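You operate a simulated robot arm through the tools that you are given. There is no shell and no other tool. Be economical: measure what you need, move in short steps, check, and stop when the job is done.

You are at the controls of a simulated robot arm. One attempt, no reset.

## Task
Fill the square jar about half full with oats and put its lid back on.
Fine: the box goes back where it stood.
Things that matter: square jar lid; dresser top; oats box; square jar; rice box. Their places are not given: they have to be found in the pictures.

Only the result counts: the job must be done as asked and must still hold three seconds after the hand-in. Knocking over, shifting, dropping, spilling or breaking anything else fails it. Lids that push on must go on centred and level and be pressed home; caps that screw on are set level and turned clockwise until they are tight.

## Robot
A 6-joint arm with a two-finger parallel gripper, fixed in place. Base frame: the origin is at the foot of the arm, x ahead of it, y to its left, z up. Units: mm, degrees, N and s.
With the tool pointing down near the work surface it reaches from about 320 to 700 mm from the base axis. Its first joint turns from -166.0 to 166.0 degrees. Payload 4.1 kg.
Tool frame: the origin (TCP) lies between the finger pads and is the grasp point; the fingertips stand 23 mm ahead of it; z points along the fingers, y is the line along which they close. The gripper opens to 94 mm. The fingers are 38 mm wide and 10 mm thick; the gripper's body (54 by 96 mm) begins 39 mm behind the TCP.
Orientation is that of the tool frame in the base frame, as a unit quaternion [x, y, z, w]. With the fingers straight down and closing along the base's y, the tool's x points along the base's -x, its y along +y and its z along -z.

## Interface
- The arm moves only by the tool play_rows. Its argument "rows" is a list of rows, each a list of 7 numbers: the turn, a rotation vector about the tool's x, y, z in units of 180 degrees (1.0 is 180 degrees), then the shift along the tool's x, y, z in units of 300 mm (1.0 is 300 mm), then the finger opening in mm, from 0 to 94. In form: [[rx, ry, rz, tx, ty, tz, claw], ...]. A call has 1 to 20 rows; each row is the pose to reach, as a shift and turn from the pose commanded when the call began, along the tool's axes at that moment. A call with a number of a shift or a turn outside -1 to 1 is refused whole. A row lasts 0.2 s, in which the tool goes at most 50 mm and 8.6 degrees; a call with a longer step from one row to the next is refused whole, and so is a gripper value outside its range. A pose out of reach is approached as far as the arm can. The call stops where the force on the tool passes 40 N (or 10 N more than at its start, if that is more) or the arm is blocked; 0.2 s more then pass. The fingers move at their own pace (about 45 mm/s each) and stop on an object; they squeeze with about 24 N. The grip force told is the motor's: it shows also when the fingers shut on nothing. Time passes only in rows, and 0.2 s behind the last, so rows that repeat a pose let the fingers close. It gives the time, the measured TCP pose, the force on the tool (base axes), the opening and the grip force at its end, in the units of the frame above (readings bear some noise).
- Cameras (640 x 400 px; columns grow to the right, rows downward): "scene" is fixed at [227.8, 492.2, 1671.3]; the picture's right is [-0.99, -0.11, 0.00], its down [-0.06, 0.57, -0.82] and it looks along [0.09, -0.81, -0.58] (base axes); focal length 375 px, centre (320, 200). "wrist" rides on the gripper at [-39, 0, -44] in the tool frame; the picture's right is [0.00, -1.00, 0.00], its down [0.97, 0.00, -0.24] and it looks along [0.24, 0.00, 0.97] (tool axes); focal length 218 px, centre (320, 200).
- capture(camera): a new picture of that camera. The clock stands still meanwhile.
- lift_body(by): slides the trunk up (or, below 0, down) by that many mm; the arm rides with it, the base frame stays. It gives what a move gives, with no picture.
- point_at(camera, pixels): there is no depth. For up to 12 entries [column, row, z] of the newest picture of that camera ("zoom" is the newest enlarged one), the place [x, y] in the base frame at which the ray of that pixel passes the height z, good to about 2 mm, but the place of the scene camera against the robot may be out by one fixed shift of up to 18 mm in any direction. The clock stands still meanwhile.
- inspect(camera, box): a new picture of the part [left, top, right, bottom] of that camera's present view, enlarged. The clock stands still meanwhile.
- job_done(): hands the job in; it is judged then, once.

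Go step by step. Measure first, check grasps and placings, and put right what went wrong. The budget is 80 turns and 46 pictures, counting those below and the enlarged ones. Unless the task says otherwise, let go and move clear before handing in, and close with one line.

The tools are called after "Request:" as a command line: name --pt "numbers of a row" for each row, then --argument value for the rest, lists and objects as JSON in quotes. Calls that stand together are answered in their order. play_rows: Moves the arm, as the interface text tells. Its arguments: {"type":"object","properties":{"rows":{"type":"array"}},"required":["rows"]} The other tools are called the same way: lift_body (by) slides the trunk up or down; capture (camera) takes a picture; point_at (camera, pixels) gives the place at which the rays of pixels pass given heights; inspect (camera, box) takes an enlarged picture of a part of a camera's view; job_done () hands the job in.

At the start:

```text
time: 0.0
eef_pos: [260.9, -259.1, 1290.7]
tool_rot: [0.0, 1.0, 0.0, 0.0]
wrist_force: [-0.3, -0.1, -0.4]
opening: 93.9
finger_force: 0.0
trunk travel left (down, up): [-500.0, 90.0]
```

scene: 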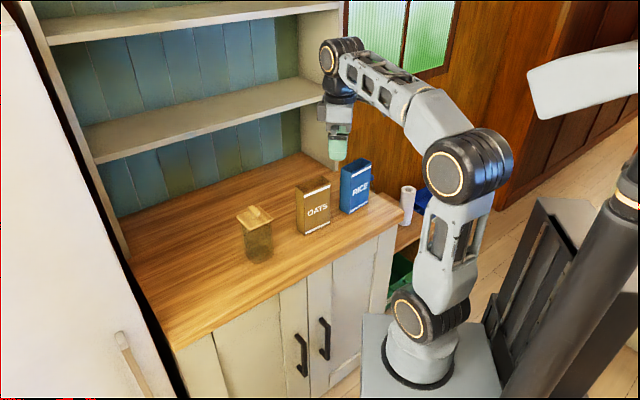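
wrist: 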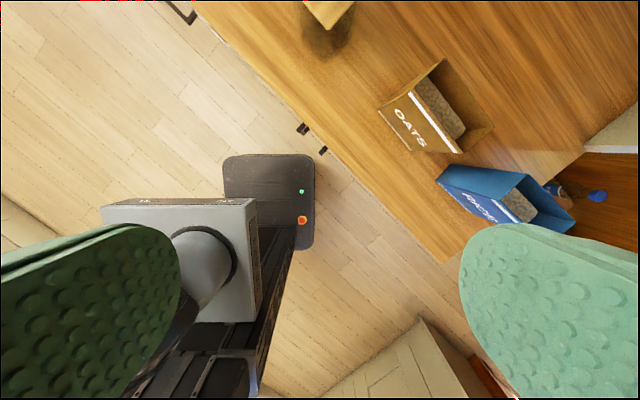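

The scene shows the jar with lid at about (257,235), the oats box at (313,205) and the rice box at (354,187). I'll enlarge the area to measure.

Request:
inspect --camera "scene" --box '[220, 140, 412, 270]'

Request:
point_at --camera "wrist" --pixels '[[380, 108, 1060], [412, 152, 1060], [443, 58, 1060], [494, 126, 1060], [438, 180, 1060], [495, 222, 1060], [328, 28, 1030], [380, 108, 910], [412, 152, 910]]'

```text
3.08 times, centred on (316, 205) of scene
```

zoom: 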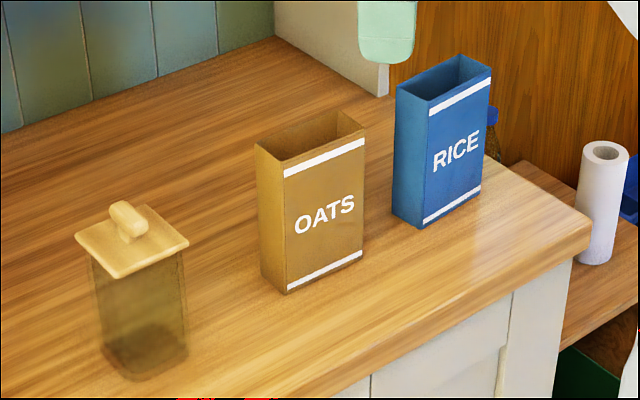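

```text
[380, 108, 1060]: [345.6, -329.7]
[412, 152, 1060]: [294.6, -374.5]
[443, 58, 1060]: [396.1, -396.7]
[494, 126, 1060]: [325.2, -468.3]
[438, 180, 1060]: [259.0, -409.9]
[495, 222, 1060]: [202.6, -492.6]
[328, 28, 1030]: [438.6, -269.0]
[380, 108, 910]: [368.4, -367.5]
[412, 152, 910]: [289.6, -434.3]
```

The oats box and jar are clear in the zoom; the box bottom front edge is at (288,293)-(362,258). I'll get positions at the top and bottom.

Request:
point_at --camera "zoom" --pixels '[[287, 294, 910], [362, 258, 910], [262, 275, 910], [284, 165, 1040], [284, 165, 1060], [365, 138, 1060], [256, 142, 1060], [340, 110, 1060], [422, 229, 910], [480, 195, 910], [429, 103, 1060], [491, 70, 1060]]'

Request:
point_at --camera "zoom" --pixels '[[130, 380, 910], [187, 352, 910], [104, 350, 910], [117, 279, 1010], [189, 243, 1010], [75, 238, 1010], [140, 200, 1010], [117, 279, 1030], [189, 243, 1030], [75, 238, 1030], [127, 215, 1050], [127, 215, 1035]]'

```text
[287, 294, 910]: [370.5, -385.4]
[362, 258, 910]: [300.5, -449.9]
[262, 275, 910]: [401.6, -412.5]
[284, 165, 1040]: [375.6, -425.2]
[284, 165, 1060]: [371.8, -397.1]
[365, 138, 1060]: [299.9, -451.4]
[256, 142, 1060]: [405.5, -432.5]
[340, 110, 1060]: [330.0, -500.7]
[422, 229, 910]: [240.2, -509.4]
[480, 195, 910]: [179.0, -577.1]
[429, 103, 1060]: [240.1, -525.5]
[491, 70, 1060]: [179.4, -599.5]
```

```text
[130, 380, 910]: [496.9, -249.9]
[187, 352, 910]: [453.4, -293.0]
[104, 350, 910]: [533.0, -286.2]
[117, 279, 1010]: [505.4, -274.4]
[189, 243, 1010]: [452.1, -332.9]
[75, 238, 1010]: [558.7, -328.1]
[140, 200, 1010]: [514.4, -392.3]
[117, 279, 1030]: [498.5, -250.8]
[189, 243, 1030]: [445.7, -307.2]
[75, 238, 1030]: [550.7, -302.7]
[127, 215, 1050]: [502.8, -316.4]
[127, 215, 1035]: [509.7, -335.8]
```

The wrist rays and the scene rays for the box's bottom corners differ by about (-6,+17), so I'll trust the wrist camera. I'll move above the objects for a better wrist view.

Request:
play_rows --pt "0 0 0 -0.14 -0.05 0 94" --pt "0 0 0 -0.28 -0.1 0 94" --pt "0 0 0 -0.42 -0.15 0 94" --pt "0 0 0 -0.56 -0.2 0 94" --pt "0 0 0 -0.7 -0.25 0 94" --pt "0 0 0 -0.7 -0.25 0 94"

Request:
capture --camera "wrist"

```text
time: 1.4
eef_pos: [462.7, -325.8, 1284.1]
tool_rot: [0.0, 1.0, 0.0, -0.002]
wrist_force: [0.3, -0.3, -1.2]
opening: 93.6
finger_force: 0.1
out of reach, approached as far as the arm can: row 5, 6
trunk travel left (down, up): [-500.0, 90.0]
```

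```text
42 pictures are left
```

wrist: 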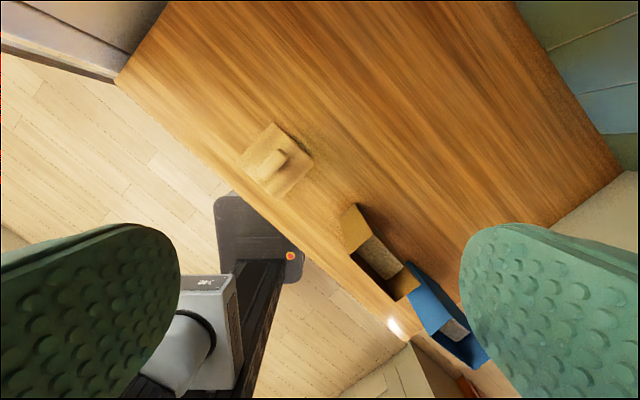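

The lid is now seen at (276,160), the oats box top at (380,255) and the rice box at (445,320). I'll enlarge them for precise corners.

Request:
inspect --camera "wrist" --box '[220, 105, 348, 185]'

Request:
point_at --camera "zoom" --pixels '[[0, 0, 1030]]'

Request:
inspect --camera "wrist" --box '[330, 190, 490, 370]'

```text
5.00 times, centred on (284, 145) of wrist
```

zoom: 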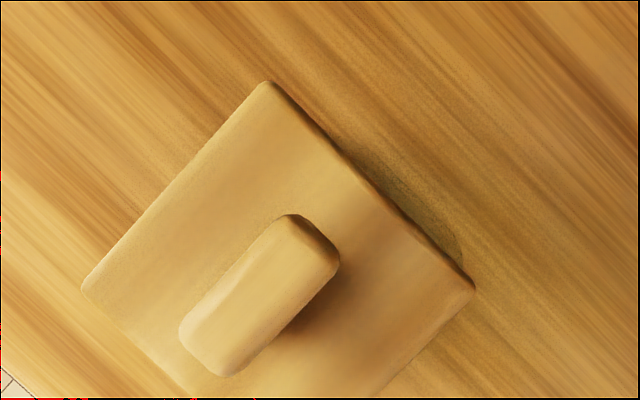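

```text
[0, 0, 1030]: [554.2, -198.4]
```

```text
2.22 times, centred on (410, 280) of wrist
```

zoom: 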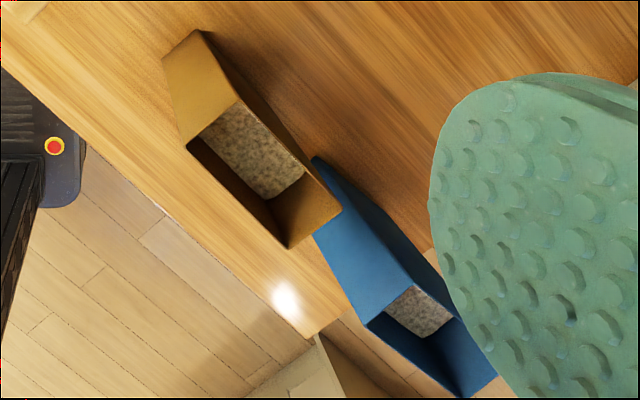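

Corners are readable: lid (274,121),(236,163),(315,163); handle centre (272,164); oats rim (350,255),(373,234),(419,284),(396,302). Converting.

Request:
point_at --camera "wrist" --pixels '[[350.2, 255.3, 1068], [372.7, 233.7, 1068], [419, 283.6, 1068], [395.6, 301.6, 1068], [339.4, 216.1, 910], [357.4, 203.5, 910]]'

Request:
point_at --camera "wrist" --pixels '[[273.6, 121.2, 1030], [236.4, 163, 1030], [315, 163, 1030], [272, 164.4, 1050], [278, 150, 1050], [266, 178, 1050], [432, 354, 1068], [449, 330, 1068], [466, 369, 1068]]'

```text
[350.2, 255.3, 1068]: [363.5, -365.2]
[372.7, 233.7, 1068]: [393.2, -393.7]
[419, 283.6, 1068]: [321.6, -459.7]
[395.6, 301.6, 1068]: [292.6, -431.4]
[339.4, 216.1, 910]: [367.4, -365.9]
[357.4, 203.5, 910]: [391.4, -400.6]
```

```text
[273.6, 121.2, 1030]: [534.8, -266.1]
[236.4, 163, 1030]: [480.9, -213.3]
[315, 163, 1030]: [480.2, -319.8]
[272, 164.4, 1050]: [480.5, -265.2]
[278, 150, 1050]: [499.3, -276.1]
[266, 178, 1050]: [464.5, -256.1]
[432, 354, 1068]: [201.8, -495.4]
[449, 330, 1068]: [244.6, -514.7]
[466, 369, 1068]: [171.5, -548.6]
```

Oats box is 97x41 mm, centred (342.7,-412.5), rim z≈1068. The lid is about 72 mm square near (481,-269) with its handle running along (0.7,-0.7). I'll move above it, yawed 45°.

Request:
play_rows --pt "0 0 0.04 -0.01 0.03 0.07 94" --pt "0 0 0.08 -0.02 0.06 0.14 94" --pt "0 0 0.12 -0.03 0.09 0.21 94" --pt "0 0 0.16 -0.04 0.12 0.28 94" --pt "0 0 0.2 -0.05 0.15 0.35 94" --pt "0 0 0.24 -0.06 0.18 0.4 94" --pt "0 0 0.25 -0.063 0.19 0.413 94" --pt "0 0 0.25 -0.063 0.19 0.413 94"

Request:
capture --camera "wrist"

Request:
inspect --camera "scene" --box '[210, 170, 306, 270]'

```text
time: 3.2
eef_pos: [481.0, -270.0, 1160.4]
tool_rot: [0.384, 0.923, 0.001, 0.0]
wrist_force: [-0.1, -0.2, 0.3]
opening: 94.0
finger_force: 0.1
trunk travel left (down, up): [-500.0, 90.0]
```

```text
39 pictures are left
```

wrist: 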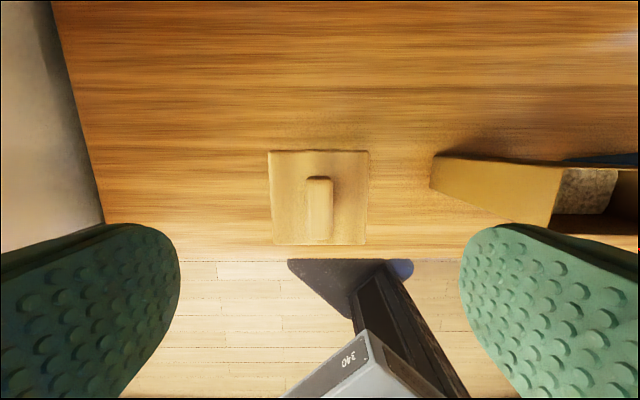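

```text
4.00 times, centred on (258, 220) of scene
```

zoom: 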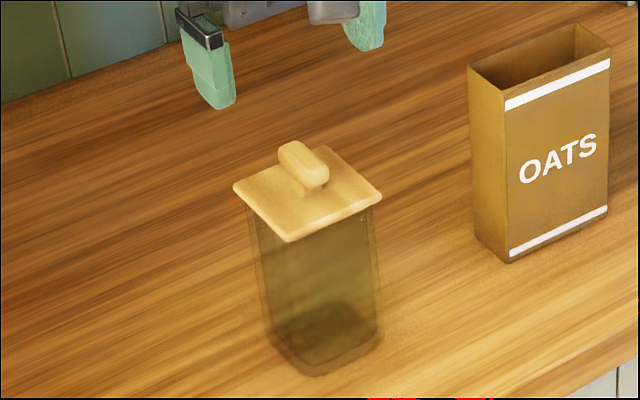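

The lid is aligned with the picture: top edge (268..368,151), bottom edge (275..365,245), handle (318,178..240). Triangulating its height with this lower view.

Request:
point_at --camera "wrist" --pixels '[[268, 151, 1043], [368, 151, 1043], [366, 245, 1043], [275, 245, 1043], [268, 151, 1030], [368, 151, 1030], [319, 178, 1055], [319, 240, 1055], [306, 180, 1055], [332, 180, 1055], [319, 210, 1065], [319, 210, 1050]]'

```text
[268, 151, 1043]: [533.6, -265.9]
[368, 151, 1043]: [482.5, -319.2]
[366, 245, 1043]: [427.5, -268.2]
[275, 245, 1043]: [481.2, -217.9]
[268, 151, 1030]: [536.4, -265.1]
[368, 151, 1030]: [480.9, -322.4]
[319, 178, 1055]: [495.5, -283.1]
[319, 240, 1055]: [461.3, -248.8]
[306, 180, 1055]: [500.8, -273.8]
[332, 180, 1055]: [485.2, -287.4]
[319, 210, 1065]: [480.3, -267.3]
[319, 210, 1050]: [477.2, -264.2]
```

Both views agree on lid top z≈1043, centre (481.2,-267.8). One check of the handle's height from the scene zoom.

Request:
point_at --camera "zoom" --pixels '[[291, 242, 1043], [382, 196, 1043], [233, 187, 1043], [318, 148, 1043], [303, 157, 1060], [303, 157, 1070], [303, 157, 1080], [318, 376, 910], [378, 342, 910], [270, 345, 910]]'

```text
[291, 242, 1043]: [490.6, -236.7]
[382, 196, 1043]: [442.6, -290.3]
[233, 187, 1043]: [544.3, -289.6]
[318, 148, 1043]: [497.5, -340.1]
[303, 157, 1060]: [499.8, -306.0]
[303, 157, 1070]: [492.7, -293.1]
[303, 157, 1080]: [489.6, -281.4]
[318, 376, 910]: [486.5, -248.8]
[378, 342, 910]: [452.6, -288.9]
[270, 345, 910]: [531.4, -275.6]
```

Handle top ≈1072, and it is centred on the tool's plane (col 319). Descend to TCP z≈1069 and close.

Request:
play_rows --pt "0 0 0 0.005 0 0.1 60" --pt "0 0 0 0.005 0 0.2 50" --pt "0 0 0 0.005 0 0.26 45" --pt "0 0 0 0.005 0 0.305 45" --pt "0 0 0 0.005 0 0.305 20" --pt "0 0 0 0.005 0 0.305 0" --pt "0 0 0 0.005 0 0.305 0" --pt "0 0 0 0.005 0 0.305 0" --pt "0 0 0 0.005 0 0.305 0"

Request:
inspect --camera "scene" --box '[210, 170, 306, 270]'

```text
time: 5.2
eef_pos: [481.0, -269.0, 1069.9]
tool_rot: [0.383, 0.924, 0.0, -0.001]
wrist_force: [-0.4, -0.8, 2.2]
opening: 17.3
finger_force: 23.8
trunk travel left (down, up): [-500.0, 90.0]
```

```text
4.00 times, centred on (258, 220) of scene
```

zoom: 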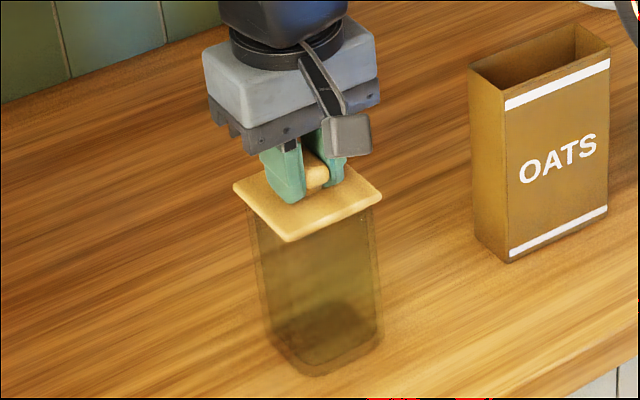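

The handle is gripped at 17.3 mm and the lid hasn't moved. I'll lift slowly and watch the force.

Request:
play_rows --pt "0 0 0 0 0 -0.005 0" --pt "0 0 0 0 0 -0.01 0" --pt "0 0 0 0 0 -0.02 0" --pt "0 0 0 0 0 -0.03 0" --pt "0 0 0 0 0 -0.04 0" --pt "0 0 0 0 0 -0.05 0"

Request:
inspect --camera "scene" --box '[210, 170, 306, 270]'

```text
time: 6.6
eef_pos: [480.1, -268.0, 1086.3]
tool_rot: [0.383, 0.924, -0.001, 0.0]
wrist_force: [1.0, -0.5, -1.4]
opening: 17.1
finger_force: 24.1
trunk travel left (down, up): [-500.0, 90.0]
```

```text
4.00 times, centred on (258, 220) of scene
```

zoom: 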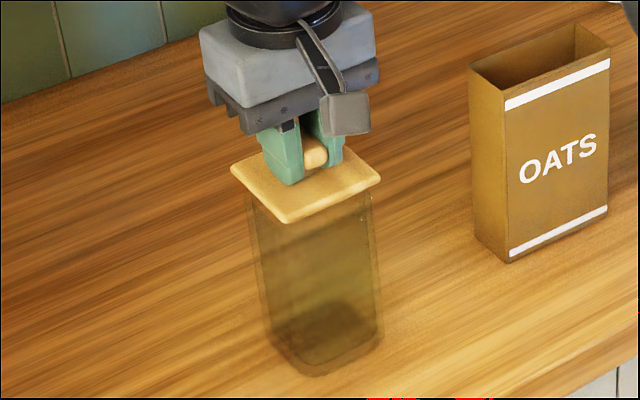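

The lid came off cleanly and the jar stayed. I'll carry it 140 mm along the counter (tool +y) and lower it to near the top.

Request:
play_rows --pt "0 0 0 0 0 -0.08 0" --pt "0 0 0 0 0 -0.16 0" --pt "0 0 0 0 0.1 -0.16 0" --pt "0 0 0 0 0.22 -0.16 0" --pt "0 0 0 0 0.34 -0.12 0" --pt "0 0 0 0 0.467 -0.05 0" --pt "0 0 0 0 0.467 0.1 0" --pt "0 0 0 0 0.467 0.22 0" --pt "0 0 0 0 0.467 0.32 0" --pt "0 0 0 0 0.467 0.37 0" --pt "0 0 0 0 0.467 0.37 0"

Request:
inspect --camera "scene" --box '[170, 180, 298, 280]'

```text
time: 9.0
eef_pos: [578.3, -168.1, 972.4]
tool_rot: [0.382, 0.924, 0.0, 0.0]
wrist_force: [-0.2, -0.4, -0.4]
opening: 17.3
finger_force: 23.6
trunk travel left (down, up): [-500.0, 90.0]
```

```text
4.00 times, centred on (234, 230) of scene
```

zoom: 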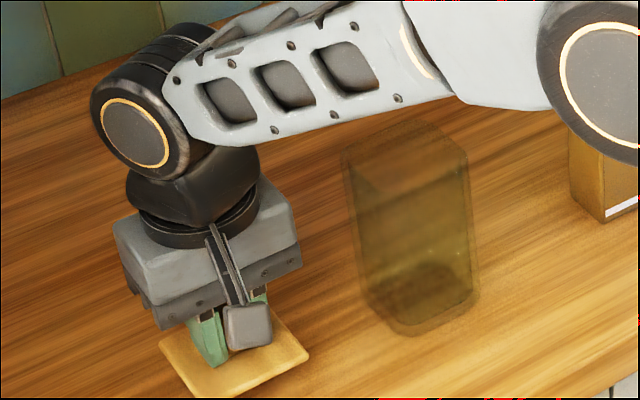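

The lid hovers level over the counter and the jar is still upright. Lowering in small steps until contact.

Request:
play_rows --pt "0 0 0 0 0 0.01 0" --pt "0 0 0 0 0 0.015 0" --pt "0 0 0 0 0 0.02 0" --pt "0 0 0 0 0 0.025 0" --pt "0 0 0 0 0 0.03 0" --pt "0 0 0 0 0 0.035 0" --pt "0 0 0 0 0 0.04 0"

```text
time: 10.6
eef_pos: [580.0, -168.8, 961.4]
tool_rot: [0.383, 0.924, 0.0, 0.0]
wrist_force: [-0.4, 0.2, -0.9]
opening: 17.3
finger_force: 24.0
trunk travel left (down, up): [-500.0, 90.0]
```

Request:
play_rows --pt "0 0 0 0 0 0.005 0" --pt "0 0 0 0 0 0.01 0" --pt "0 0 0 0 0 0.015 0" --pt "0 0 0 0 0 0.02 0" --pt "0 0 0 0 0 0.025 0" --pt "0 0 0 0 0 0.03 0" --pt "0 0 0 0 0 0.035 0" --pt "0 0 0 0 0 0.04 0"

Request:
inspect --camera "scene" --box '[170, 180, 298, 280]'

```text
time: 12.4
eef_pos: [577.5, -169.7, 950.5]
tool_rot: [0.382, 0.924, 0.0, 0.001]
wrist_force: [0.5, 0.1, -0.6]
opening: 17.1
finger_force: 23.9
trunk travel left (down, up): [-500.0, 90.0]
```

```text
4.00 times, centred on (234, 230) of scene
```

zoom: 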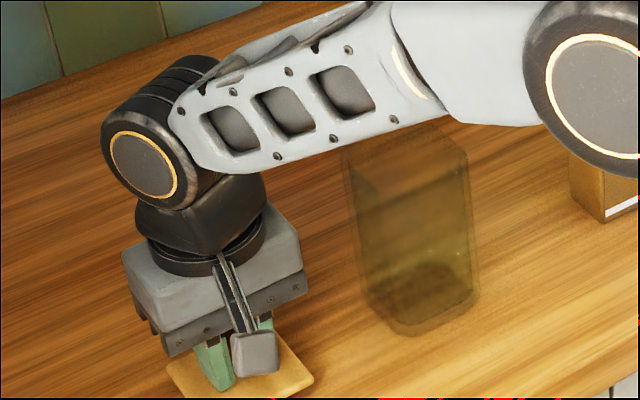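

No contact yet (force ≈0, lid top about 923). Continuing down.

Request:
play_rows --pt "0 0 0 0 0 0.005 0" --pt "0 0 0 0 0 0.01 0" --pt "0 0 0 0 0 0.015 0" --pt "0 0 0 0 0 0.015 0"

```text
time: 13.4
eef_pos: [577.3, -169.4, 949.0]
tool_rot: [0.382, 0.924, 0.0, 0.002]
wrist_force: [-0.5, 0.5, 14.3]
opening: 17.2
finger_force: 23.9
trunk travel left (down, up): [-500.0, 90.0]
```

Contact at TCP z 949 (14 N). Easing the push, opening and rising clear.

Request:
play_rows --pt "0 0 0 0 0 -0.012 0" --pt "0 0 0 0 0 -0.012 40" --pt "0 0 0 0 0 -0.012 60" --pt "0 0 0 0 0 -0.012 60" --pt "0 0 0 0 0 -0.05 60" --pt "0 0 0 0 0 -0.15 60" --pt "0 0 0 0 0 -0.3 60" --pt "0 0 0 0 0 -0.45 70" --pt "0 0 0 0 0 -0.6 70" --pt "0 0 0 0 0 -0.75 70"

Request:
lift_body --by 90

Request:
capture --camera "wrist"

```text
time: 15.6
eef_pos: [579.4, -169.9, 1170.9]
tool_rot: [0.382, 0.924, 0.0, 0.0]
wrist_force: [-0.1, -0.5, 0.8]
opening: 69.9
finger_force: 0.0
trunk travel left (down, up): [-500.0, 90.0]
```

```text
time: 16.9
eef_pos: [579.2, -170.7, 1261.3]
tool_rot: [0.383, 0.924, 0.0, 0.0]
wrist_force: [-0.1, -0.3, -1.2]
opening: 70.0
finger_force: 0.1
trunk travel left (down, up): [-590.0, 0.0]
```

```text
33 pictures are left
```

wrist: 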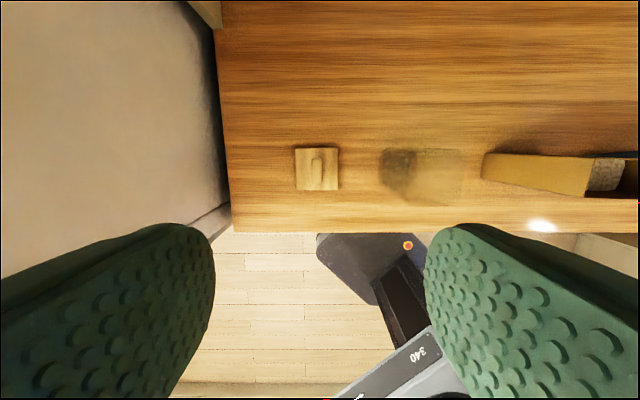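

The lid rests at (316,168) clear of the jar. Now I'll travel toward the oats box and yaw so the fingers close across its 41 mm depth.

Request:
play_rows --pt "0 0 -0.0445 0 -0.0864 0 80" --pt "0 0 -0.089 0 -0.1728 0 80" --pt "0 0 -0.1335 0 -0.259 0 80" --pt "0 0 -0.178 0 -0.3455 0 80" --pt "0 0 -0.2225 0 -0.432 0 80" --pt "0 0 -0.267 0 -0.518 0 80" --pt "0 0 -0.3115 0 -0.605 0 80" --pt "0 0 -0.356 0 -0.691 0 80" --pt "0 0 -0.4005 0 -0.7775 0 80" --pt "0 0 -0.445 0 -0.864 0 80" --pt "0 0 -0.489 0 -0.95 0 80" --pt "0 0 -0.489 0 -0.95 0 80"

Request:
capture --camera "wrist"

```text
time: 19.4
eef_pos: [376.7, -369.6, 1260.1]
tool_rot: [-0.367, 0.93, 0.0, -0.001]
wrist_force: [-0.1, -0.3, 1.4]
opening: 80.2
finger_force: 0.0
trunk travel left (down, up): [-590.0, 0.0]
```

```text
32 pictures are left
```

wrist: 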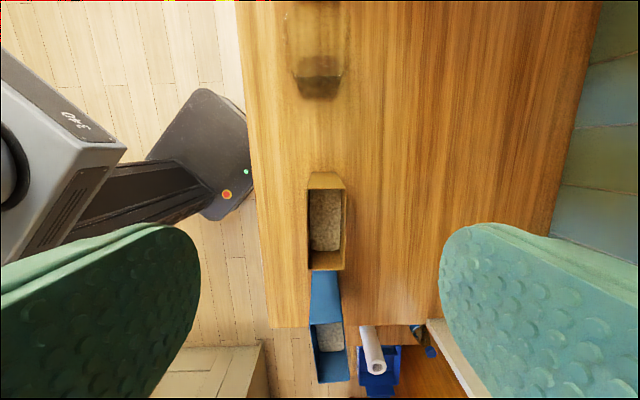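

The oats box appears square to the picture at (327,228). Enlarging for its rim.

Request:
inspect --camera "wrist" --box '[270, 160, 398, 280]'

```text
3.33 times, centred on (334, 220) of wrist
```

zoom: 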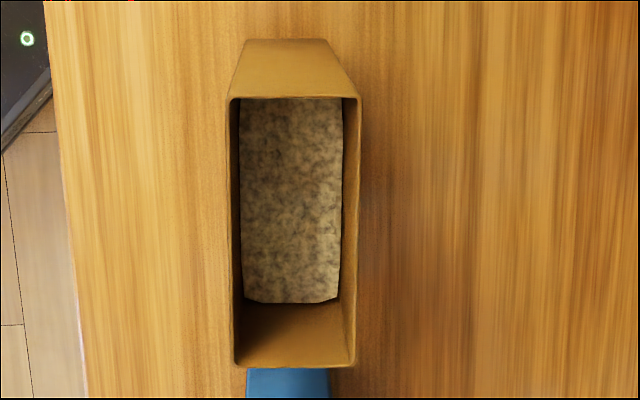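

Request:
point_at --camera "zoom" --pixels '[[227, 98, 1068], [362, 98, 1068], [356, 366, 1068], [233, 366, 1068], [246, 40, 910], [326, 40, 910], [238, 98, 1000], [338, 302, 1000], [340, 302, 960], [247, 302, 960], [240, 98, 960]]'

```text
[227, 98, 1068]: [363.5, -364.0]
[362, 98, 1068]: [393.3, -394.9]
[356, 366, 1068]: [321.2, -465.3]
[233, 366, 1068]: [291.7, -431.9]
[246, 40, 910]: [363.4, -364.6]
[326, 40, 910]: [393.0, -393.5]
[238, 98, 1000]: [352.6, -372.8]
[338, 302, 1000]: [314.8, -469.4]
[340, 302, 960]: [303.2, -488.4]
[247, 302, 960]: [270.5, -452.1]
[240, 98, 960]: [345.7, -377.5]
```

Box: centre (342.5,-413.3), 99x43 mm, width axis at 43.5°, oats level ≈1025. I'll pitch the tool 45° forward and go to a standoff behind and above the near narrow side.

Request:
play_rows --pt "0 -0.04 0 0.1 -0.005 0.03 80" --pt "0 -0.08 0 0.2 -0.01 0.07 80" --pt "0 -0.12 0 0.31 -0.014 0.12 80" --pt "0 -0.16 0 0.42 -0.018 0.19 80" --pt "0 -0.2 0 0.53 -0.023 0.28 80" --pt "0 -0.235 0 0.61 -0.026 0.34 80" --pt "0 -0.25 0 0.64 -0.028 0.37 80" --pt "0 -0.25 0 0.64 -0.028 0.37 80"

Request:
capture --camera "wrist"

Request:
capture --camera "scene"

```text
time: 21.2
eef_pos: [242.3, -506.2, 1147.9]
tool_rot: [-0.339, 0.859, 0.141, 0.357]
wrist_force: [0.3, -0.3, 0.2]
opening: 80.1
finger_force: 0.0
trunk travel left (down, up): [-590.0, 0.0]
```

```text
30 pictures are left
```

wrist: 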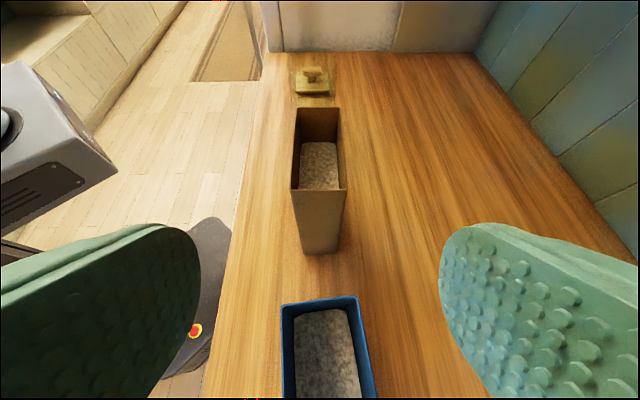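

```text
29 pictures are left
```

scene: 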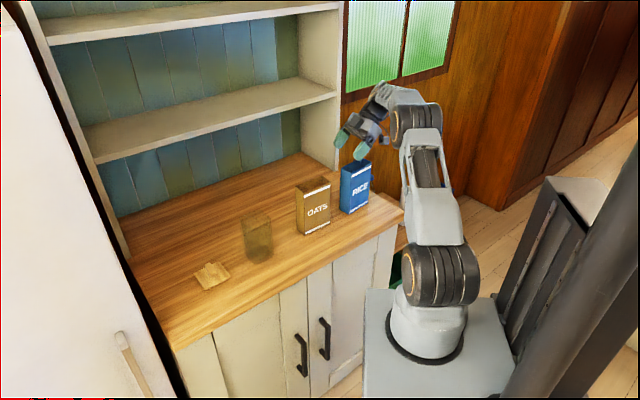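

The box rim (292–347, centre col 319.5) is centred between the fingers, and the rice box is well below the hand. Advancing along the tool axis and closing.

Request:
play_rows --pt "0 0 0 0 0 0.1 80" --pt "0 0 0 0 0 0.2 80" --pt "0 0 0 0 0 0.3 80" --pt "0 0 0 0 0 0.4 80" --pt "0 0 0 0 0 0.46 80" --pt "0 0 0 0 0 0.4955 80" --pt "0 0 0 0 0 0.4955 60" --pt "0 0 0 0 0 0.4955 40" --pt "0 0 0 0 0 0.4955 20" --pt "0 0 0 0 0 0.4955 20" --pt "0 0 0 0 0 0.4955 20"

Request:
capture --camera "wrist"

Request:
inspect --camera "scene" --box '[220, 130, 412, 270]'

```text
time: 22.1
eef_pos: [290.3, -469.8, 1094.2]
tool_rot: [-0.343, 0.862, 0.126, 0.351]
wrist_force: [-3.6, 2.3, 15.0]
opening: 80.0
finger_force: 0.0
trunk travel left (down, up): [-590.0, 0.0]
stopped in row 4: the force on the tool passed its limit (the readings are from after the stop); the commanded pose is now the measured one
```

```text
28 pictures are left
```

wrist: 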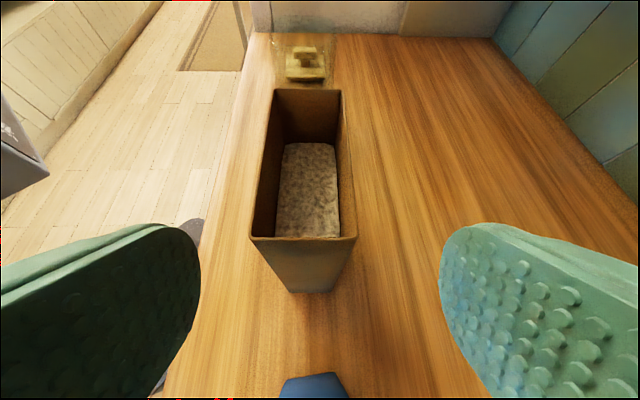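

```text
2.86 times, centred on (316, 200) of scene
```

zoom: 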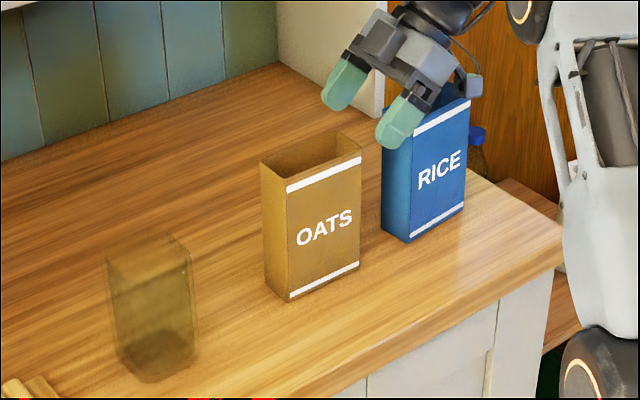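

The move stopped with about 15 N upward on the tool at TCP (290,-470,1094), so something of the hand touches, most likely the rice box. I'll look closely.

Request:
inspect --camera "scene" --box '[310, 120, 406, 220]'

```text
4.00 times, centred on (358, 170) of scene
```

zoom: 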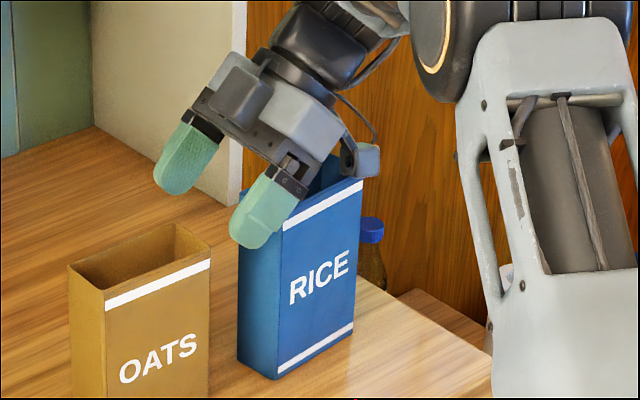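

A bracket on the underside of the hand touched the rice box's rim (zoom ~ (355,160)). I'll back out along the tool axis and check that the rice box hasn't moved.

Request:
play_rows --pt "0 0 0 0.01 0 -0.05 80" --pt "0 0 0 -0.02 0 -0.12 80" --pt "0 0 0 -0.1 0 -0.22 80" --pt "0 0 0 -0.2 0 -0.3 80" --pt "0 0 0 -0.3 0 -0.36 80" --pt "0 0 0 -0.3 0 -0.36 80"

Request:
inspect --camera "scene" --box '[220, 140, 412, 270]'

```text
time: 23.5
eef_pos: [280.6, -474.9, 1232.5]
tool_rot: [-0.342, 0.862, 0.128, 0.353]
wrist_force: [-0.5, -1.1, 0.2]
opening: 79.8
finger_force: 0.0
trunk travel left (down, up): [-590.0, 0.0]
```

```text
3.08 times, centred on (316, 205) of scene
```

zoom: 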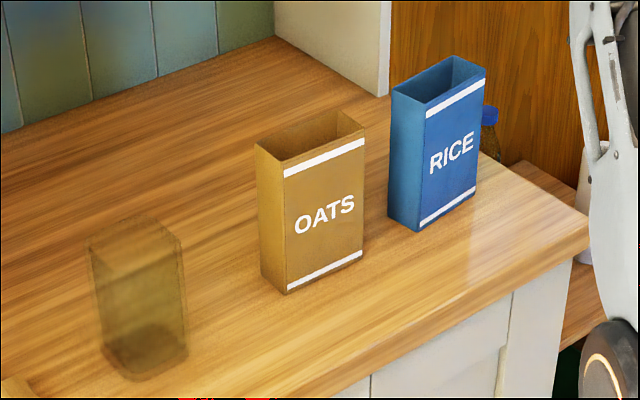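

The oats box and jar are unmoved, but the rice box moved slightly (top right (491,70) → (486,68)). I'll quantify the shift.

Request:
point_at --camera "zoom" --pixels '[[419, 232, 910], [476, 195, 910], [486, 68, 1072], [426, 103, 1072], [391, 85, 1072], [491, 70, 1072], [429, 103, 1072], [396, 88, 1072], [422, 229, 910], [393, 209, 910], [389, 210, 910]]'

Request:
inspect --camera "scene" --box '[324, 150, 388, 220]'

```text
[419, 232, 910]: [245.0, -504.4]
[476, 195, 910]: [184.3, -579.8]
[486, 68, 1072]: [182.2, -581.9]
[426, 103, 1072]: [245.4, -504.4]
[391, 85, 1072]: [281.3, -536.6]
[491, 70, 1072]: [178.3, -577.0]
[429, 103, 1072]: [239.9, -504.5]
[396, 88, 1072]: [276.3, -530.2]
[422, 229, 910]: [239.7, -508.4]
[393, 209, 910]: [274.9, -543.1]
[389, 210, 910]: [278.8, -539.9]
```

```text
5.71 times, centred on (356, 185) of scene
```

zoom: 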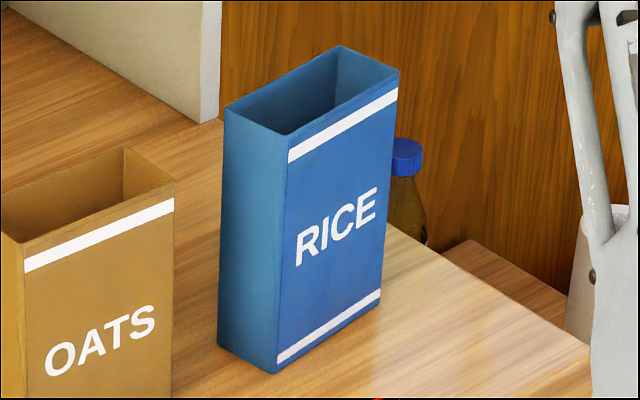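

The rice box shifted about 5 mm; I'll set that right later. Now I'll use a steeper 20° pitch above the oats box, which keeps the bracket clear of the rice box.

Request:
play_rows --pt "-0.0019 0.0334 0 -0.01 0.002 0.07 80" --pt "-0.0038 0.0668 0 -0.02 0.004 0.14 80" --pt "-0.0057 0.1 0 -0.03 0.006 0.21 80" --pt "-0.0076 0.1337 0.0003 -0.041 0.008 0.283 80" --pt "-0.0076 0.1337 0.0003 -0.041 0.008 0.283 80"

Request:
capture --camera "wrist"

```text
time: 24.7
eef_pos: [328.8, -428.2, 1178.7]
tool_rot: [-0.366, 0.915, 0.064, 0.16]
wrist_force: [0.7, 0.2, 0.3]
opening: 79.9
finger_force: 0.1
trunk travel left (down, up): [-590.0, 0.0]
```

```text
23 pictures are left
```

wrist: 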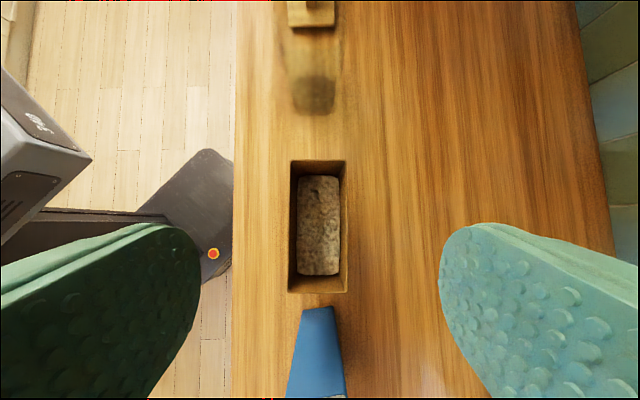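

The box (cols 290–347) is centred. Descending vertically to TCP z≈1046.

Request:
play_rows --pt "0 0 0 0.04 0 0.11 80" --pt "0 0 0 0.08 0 0.22 80" --pt "0 0 0 0.115 0 0.316 80" --pt "0 0 0 0.14 0 0.385 80" --pt "0 0 0 0.1513 0 0.4158 80" --pt "0 0 0 0.1513 0 0.4158 80"

Request:
inspect --camera "scene" --box '[260, 120, 388, 240]'

```text
time: 26.1
eef_pos: [328.7, -428.6, 1048.8]
tool_rot: [-0.366, 0.915, 0.064, 0.161]
wrist_force: [-0.5, -0.1, 0.4]
opening: 80.2
finger_force: 0.0
trunk travel left (down, up): [-590.0, 0.0]
```

```text
3.33 times, centred on (324, 180) of scene
```

zoom: 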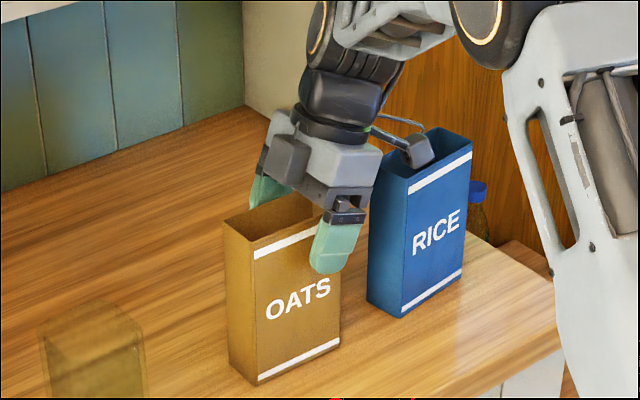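

No contact; the fingers straddle the box and the bracket hangs above the rice opening without touching. Closing, then a small lift.

Request:
play_rows --pt "0 0 0 0 0 0 60" --pt "0 0 0 0 0 0 40" --pt "0 0 0 0 0 0 20" --pt "0 0 0 0 0 0 20" --pt "0 0 0 0 0 0 20" --pt "0 0 0 0 0 0 20"

Request:
play_rows --pt "0 0 0 -0.0046 0 -0.0125 20" --pt "0 0 0 -0.0137 0 -0.0376 20" --pt "0 0 0 -0.0274 0 -0.0752 20" --pt "0 0 0 -0.0456 0 -0.1253 20" --pt "0 0 0 -0.0456 0 -0.1253 20"

Request:
inspect --camera "scene" --box '[260, 120, 388, 240]'

```text
time: 27.5
eef_pos: [329.5, -427.8, 1048.0]
tool_rot: [-0.366, 0.914, 0.064, 0.161]
wrist_force: [-1.4, 0.8, -0.6]
opening: 45.0
finger_force: 24.3
trunk travel left (down, up): [-590.0, 0.0]
```

```text
time: 28.7
eef_pos: [328.6, -429.0, 1087.3]
tool_rot: [-0.366, 0.914, 0.064, 0.161]
wrist_force: [0.1, 0.1, -2.3]
opening: 45.3
finger_force: 23.9
trunk travel left (down, up): [-590.0, 0.0]
```

```text
3.33 times, centred on (324, 180) of scene
```

zoom: 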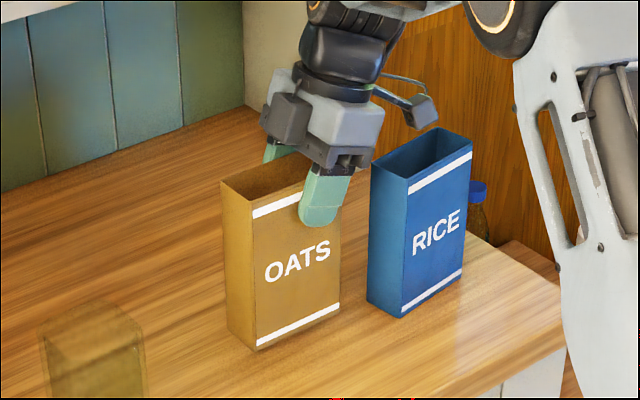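

The box is held (45 mm, ≈2.3 N) and upright. I'll lift it to z≈1215 and carry it to behind the jar, in line with it.

Request:
play_rows --pt "0 0 0 -0.0487 0 -0.1333 20" --pt "0 0 0 -0.0973 0 -0.2667 20" --pt "0 0 0 -0.146 0 -0.4 20" --pt "0 0 0 -0.233 0.007 -0.368 20" --pt "0 0 0 -0.32 0.014 -0.337 20" --pt "0 0 0 -0.407 0.022 -0.305 20" --pt "0 0 0 -0.494 0.029 -0.274 20" --pt "0 0 0 -0.581 0.036 -0.242 20" --pt "0 0 0 -0.581 0.036 -0.242 20"

Request:
capture --camera "wrist"

```text
time: 30.7
eef_pos: [420.9, -324.3, 1214.1]
tool_rot: [-0.365, 0.915, 0.064, 0.161]
wrist_force: [0.8, 0.2, -1.9]
opening: 44.8
finger_force: 24.1
trunk travel left (down, up): [-590.0, 0.0]
```

```text
20 pictures are left
```

wrist: 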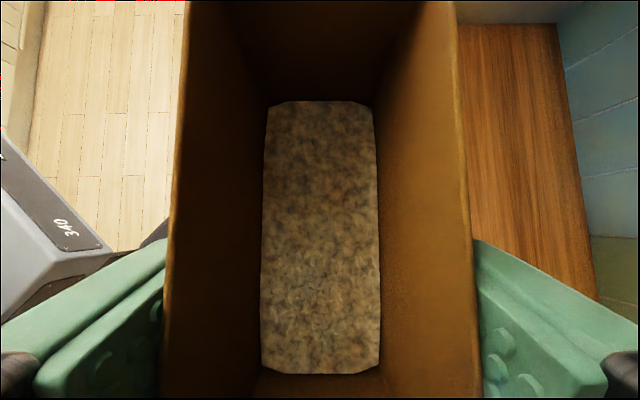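

The oats surface is visible and undisturbed. Tilting the box 38° forward high above the jar.

Request:
play_rows --pt "0 0.0352 0 0 0 0 20" --pt "0 0.0703 0 0 0 0 20" --pt "0 0.1055 0 0 0 0 20" --pt "0 0.1407 0 0 0 0 20" --pt "0 0.1759 0 0 0 0 20" --pt "0 0.211 0 0 0 0 20" --pt "0 0.211 0 0 0 0 20"

Request:
capture --camera "scene"

Request:
inspect --camera "scene" --box '[200, 120, 360, 270]'

```text
time: 32.3
eef_pos: [423.0, -324.5, 1215.2]
tool_rot: [-0.366, 0.917, -0.058, -0.146]
wrist_force: [0.1, -0.2, -1.4]
opening: 44.9
finger_force: 24.5
trunk travel left (down, up): [-590.0, 0.0]
```

```text
19 pictures are left
```

scene: 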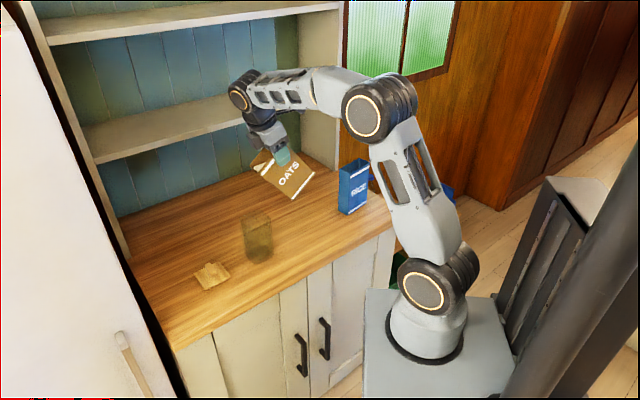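

```text
2.67 times, centred on (280, 195) of scene
```

zoom: 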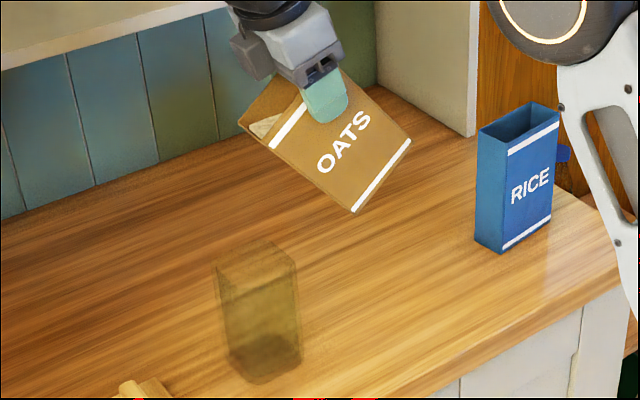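

At 38° the oats lie level close to the lip without spilling, so flow should start near 42°. Lowering so the lip is just above the jar's mouth.

Request:
play_rows --pt "0 0 0 -0.0398 0 0.1227 20" --pt "0 0 0 -0.0797 0 0.2453 20" --pt "0 0 0 -0.1 0 0.308 20" --pt "0 0 0 -0.1195 0 0.368 20" --pt "0 0 0 -0.1195 0 0.368 20"

Request:
inspect --camera "scene" --box '[200, 150, 328, 270]'

Request:
capture --camera "wrist"

```text
time: 33.5
eef_pos: [421.8, -323.3, 1097.1]
tool_rot: [-0.368, 0.917, -0.058, -0.145]
wrist_force: [-0.3, -0.2, -2.7]
opening: 45.3
finger_force: 23.5
trunk travel left (down, up): [-590.0, 0.0]
```

```text
3.33 times, centred on (264, 210) of scene
```

zoom: 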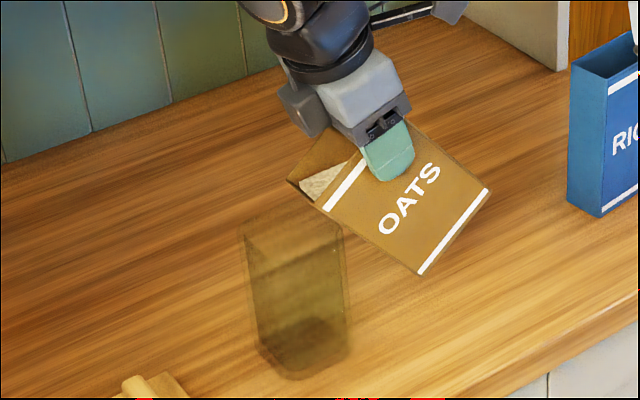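

```text
16 pictures are left
```

wrist: 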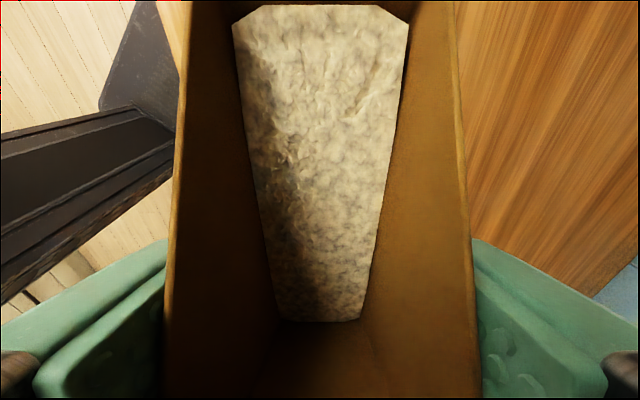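

The lip corners are at zoom (288,180) and (323,210), seemingly over the jar's mouth. I'll verify against the jar rim corners in the same picture.

Request:
point_at --camera "zoom" --pixels '[[288, 180, 1070], [323, 210, 1070], [240, 235, 1036], [342, 230, 1036], [283, 268, 1036], [300, 200, 1036], [258, 345, 910], [288, 378, 910], [350, 350, 910]]'

```text
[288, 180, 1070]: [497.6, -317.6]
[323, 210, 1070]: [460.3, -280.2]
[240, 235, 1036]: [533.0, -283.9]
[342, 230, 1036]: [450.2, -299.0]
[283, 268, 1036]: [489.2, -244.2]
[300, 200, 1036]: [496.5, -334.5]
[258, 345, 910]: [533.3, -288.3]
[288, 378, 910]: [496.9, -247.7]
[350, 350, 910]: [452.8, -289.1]
```

The lip is 15 mm short of the jar's centre and about 2 mm off laterally, so it's inside the mouth. I'll tilt slowly to 58° about the lip, with a 1.5 mm lateral correction, and look.

Request:
play_rows --pt "0 0 0 0 -0.005 0 20" --pt "0 0.0222 0 -0.004 -0.005 -0.0103 20" --pt "0 0.0444 0 -0.0087 -0.005 -0.0203 20" --pt "0 0.0444 0 -0.0087 -0.005 -0.0203 20" --pt "0 0.0667 0 -0.015 -0.005 -0.0307 20" --pt "0 0.0667 0 -0.015 -0.005 -0.0307 20" --pt "0 0.0889 0 -0.0223 -0.005 -0.0407 20" --pt "0 0.0889 0 -0.0223 -0.005 -0.0407 20" --pt "0 0.111 0 -0.0293 -0.005 -0.0527 20" --pt "0 0.111 0 -0.0293 -0.005 -0.0527 20" --pt "0 0.111 0 -0.0293 -0.005 -0.0527 20" --pt "0 0.111 0 -0.0293 -0.005 -0.0527 20"

Request:
inspect --camera "scene" --box '[200, 150, 328, 270]'

```text
time: 36.1
eef_pos: [434.0, -316.4, 1111.5]
tool_rot: [-0.351, 0.878, -0.121, -0.303]
wrist_force: [0.1, -1.2, -1.0]
opening: 44.7
finger_force: 23.8
trunk travel left (down, up): [-590.0, 0.0]
```

```text
3.33 times, centred on (264, 210) of scene
```

zoom: 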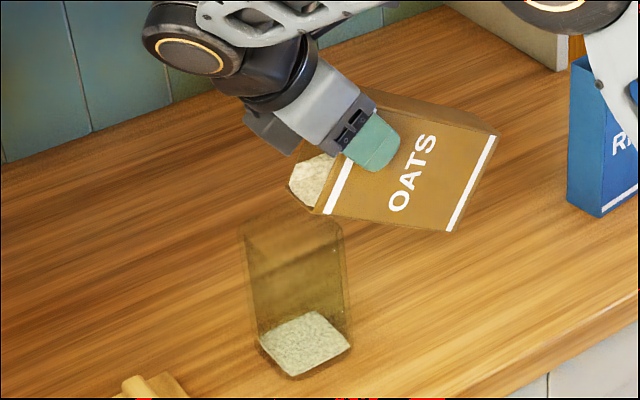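

Flow is going cleanly into the jar (a thin layer so far, about 8%). Tilting on to 66° about the lip.

Request:
play_rows --pt "0 0.0111 0 -0.0008 0 -0.0085 20" --pt "0 0.0222 0 -0.0017 0 -0.017 20" --pt "0 0.0222 0 -0.0017 0 -0.017 20" --pt "0 0.0333 0 -0.003 0 -0.025 20" --pt "0 0.0444 0 -0.0047 0 -0.0337 20" --pt "0 0.0444 0 -0.0047 0 -0.0337 20" --pt "0 0.0444 0 -0.0047 0 -0.0337 20" --pt "0 0.0444 0 -0.0047 0 -0.0337 20"

Request:
inspect --camera "scene" --box '[200, 150, 328, 270]'

```text
time: 37.9
eef_pos: [437.9, -310.5, 1117.9]
tool_rot: [-0.341, 0.855, -0.144, -0.364]
wrist_force: [-0.8, -0.1, -2.0]
opening: 44.9
finger_force: 24.7
trunk travel left (down, up): [-590.0, 0.0]
```

```text
3.33 times, centred on (264, 210) of scene
```

zoom: 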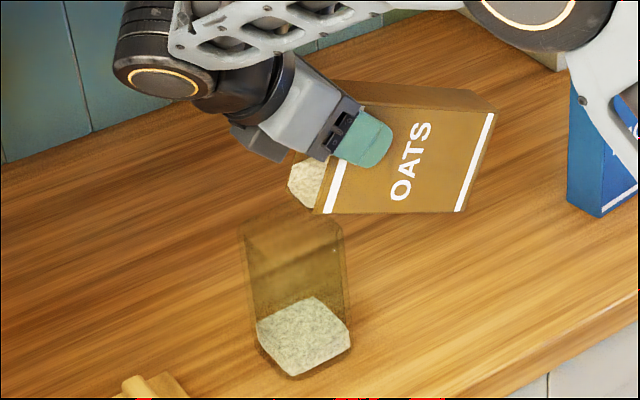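

About 20% full. Tilting on to 76°.

Request:
play_rows --pt "0 0.0111 0 -0.0008 0 -0.0085 20" --pt "0 0.0222 0 -0.0017 0 -0.0167 20" --pt "0 0.0222 0 -0.0017 0 -0.0167 20" --pt "0 0.0333 0 -0.003 0 -0.025 20" --pt "0 0.0444 0 -0.0047 0 -0.033 20" --pt "0 0.0444 0 -0.0047 0 -0.033 20" --pt "0 0.0555 0 -0.0068 0 -0.041 20" --pt "0 0.0555 0 -0.0068 0 -0.041 20" --pt "0 0.0555 0 -0.0068 0 -0.041 20" --pt "0 0.0555 0 -0.0068 0 -0.041 20"

Request:
inspect --camera "scene" --box '[200, 150, 328, 270]'

```text
time: 40.1
eef_pos: [445.9, -303.0, 1125.0]
tool_rot: [-0.328, 0.82, -0.173, -0.436]
wrist_force: [0.1, 0.8, -1.4]
opening: 44.6
finger_force: 24.0
trunk travel left (down, up): [-590.0, 0.0]
```

```text
3.33 times, centred on (264, 210) of scene
```

zoom: 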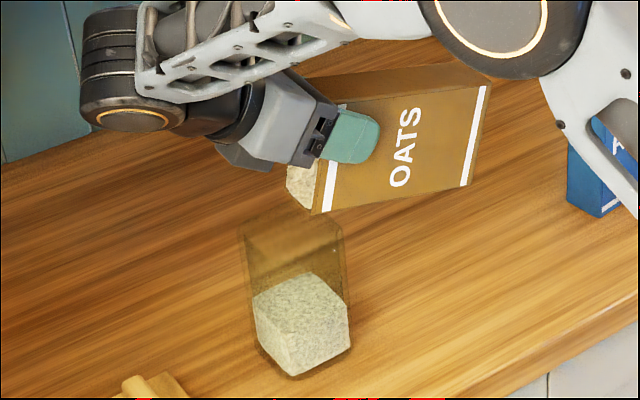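

Now about 40% full (surface corners (253,297),(348,305),(292,335)). Another 4° should bring it to about half.

Request:
play_rows --pt "0 0.0056 0 -0.0005 0 -0.0041 20" --pt "0 0.0111 0 -0.001 0 -0.0083 20" --pt "0 0.0167 0 -0.0015 0 -0.0124 20" --pt "0 0.0222 0 -0.002 0 -0.0165 20" --pt "0 0.0222 0 -0.002 0 -0.0165 20" --pt "0 0.0222 0 -0.002 0 -0.0165 20"

Request:
inspect --camera "scene" --box '[200, 150, 328, 270]'

```text
time: 41.5
eef_pos: [448.7, -299.3, 1127.0]
tool_rot: [-0.321, 0.804, -0.185, -0.465]
wrist_force: [-0.1, 0.0, -1.6]
opening: 44.5
finger_force: 24.1
trunk travel left (down, up): [-590.0, 0.0]
```

```text
3.33 times, centred on (264, 210) of scene
```

zoom: 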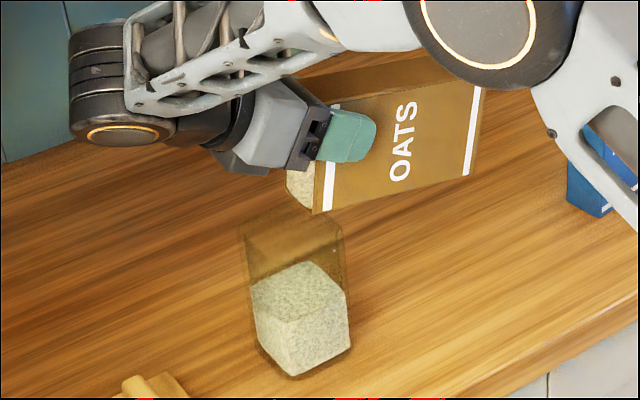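

The jar is now about half full. Tilting back upright while rising and backing off.

Request:
play_rows --pt "0 -0.04 0 0.052 0 -0.007 20" --pt "0 -0.08 0 0.105 0 -0.014 20" --pt "0 -0.12 0 0.157 0 -0.021 20" --pt "0 -0.16 0 0.21 0 -0.029 20" --pt "0 -0.2 0 0.262 0 -0.036 20" --pt "0 -0.24 0 0.314 0 -0.043 20" --pt "0 -0.28 0 0.314 0 -0.043 20" --pt "0 -0.32 0 0.314 0 -0.043 20" --pt "0 -0.36 0 0.314 0 -0.043 20" --pt "0 -0.4 0 0.314 0 -0.043 20" --pt "0 -0.444 0 0.314 0 -0.043 20" --pt "0 -0.444 0 0.314 0 -0.043 20"

Request:
inspect --camera "scene" --box '[200, 130, 360, 270]'

```text
time: 44.1
eef_pos: [422.5, -324.2, 1215.1]
tool_rot: [-0.366, 0.914, 0.065, 0.161]
wrist_force: [1.5, 0.1, -1.7]
opening: 44.8
finger_force: 23.6
trunk travel left (down, up): [-590.0, 0.0]
```

```text
2.86 times, centred on (280, 200) of scene
```

zoom: 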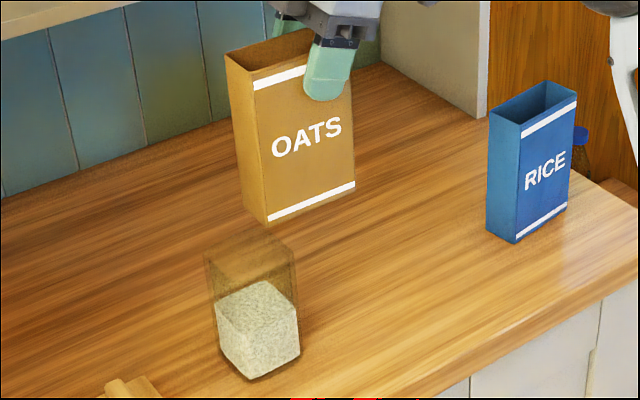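

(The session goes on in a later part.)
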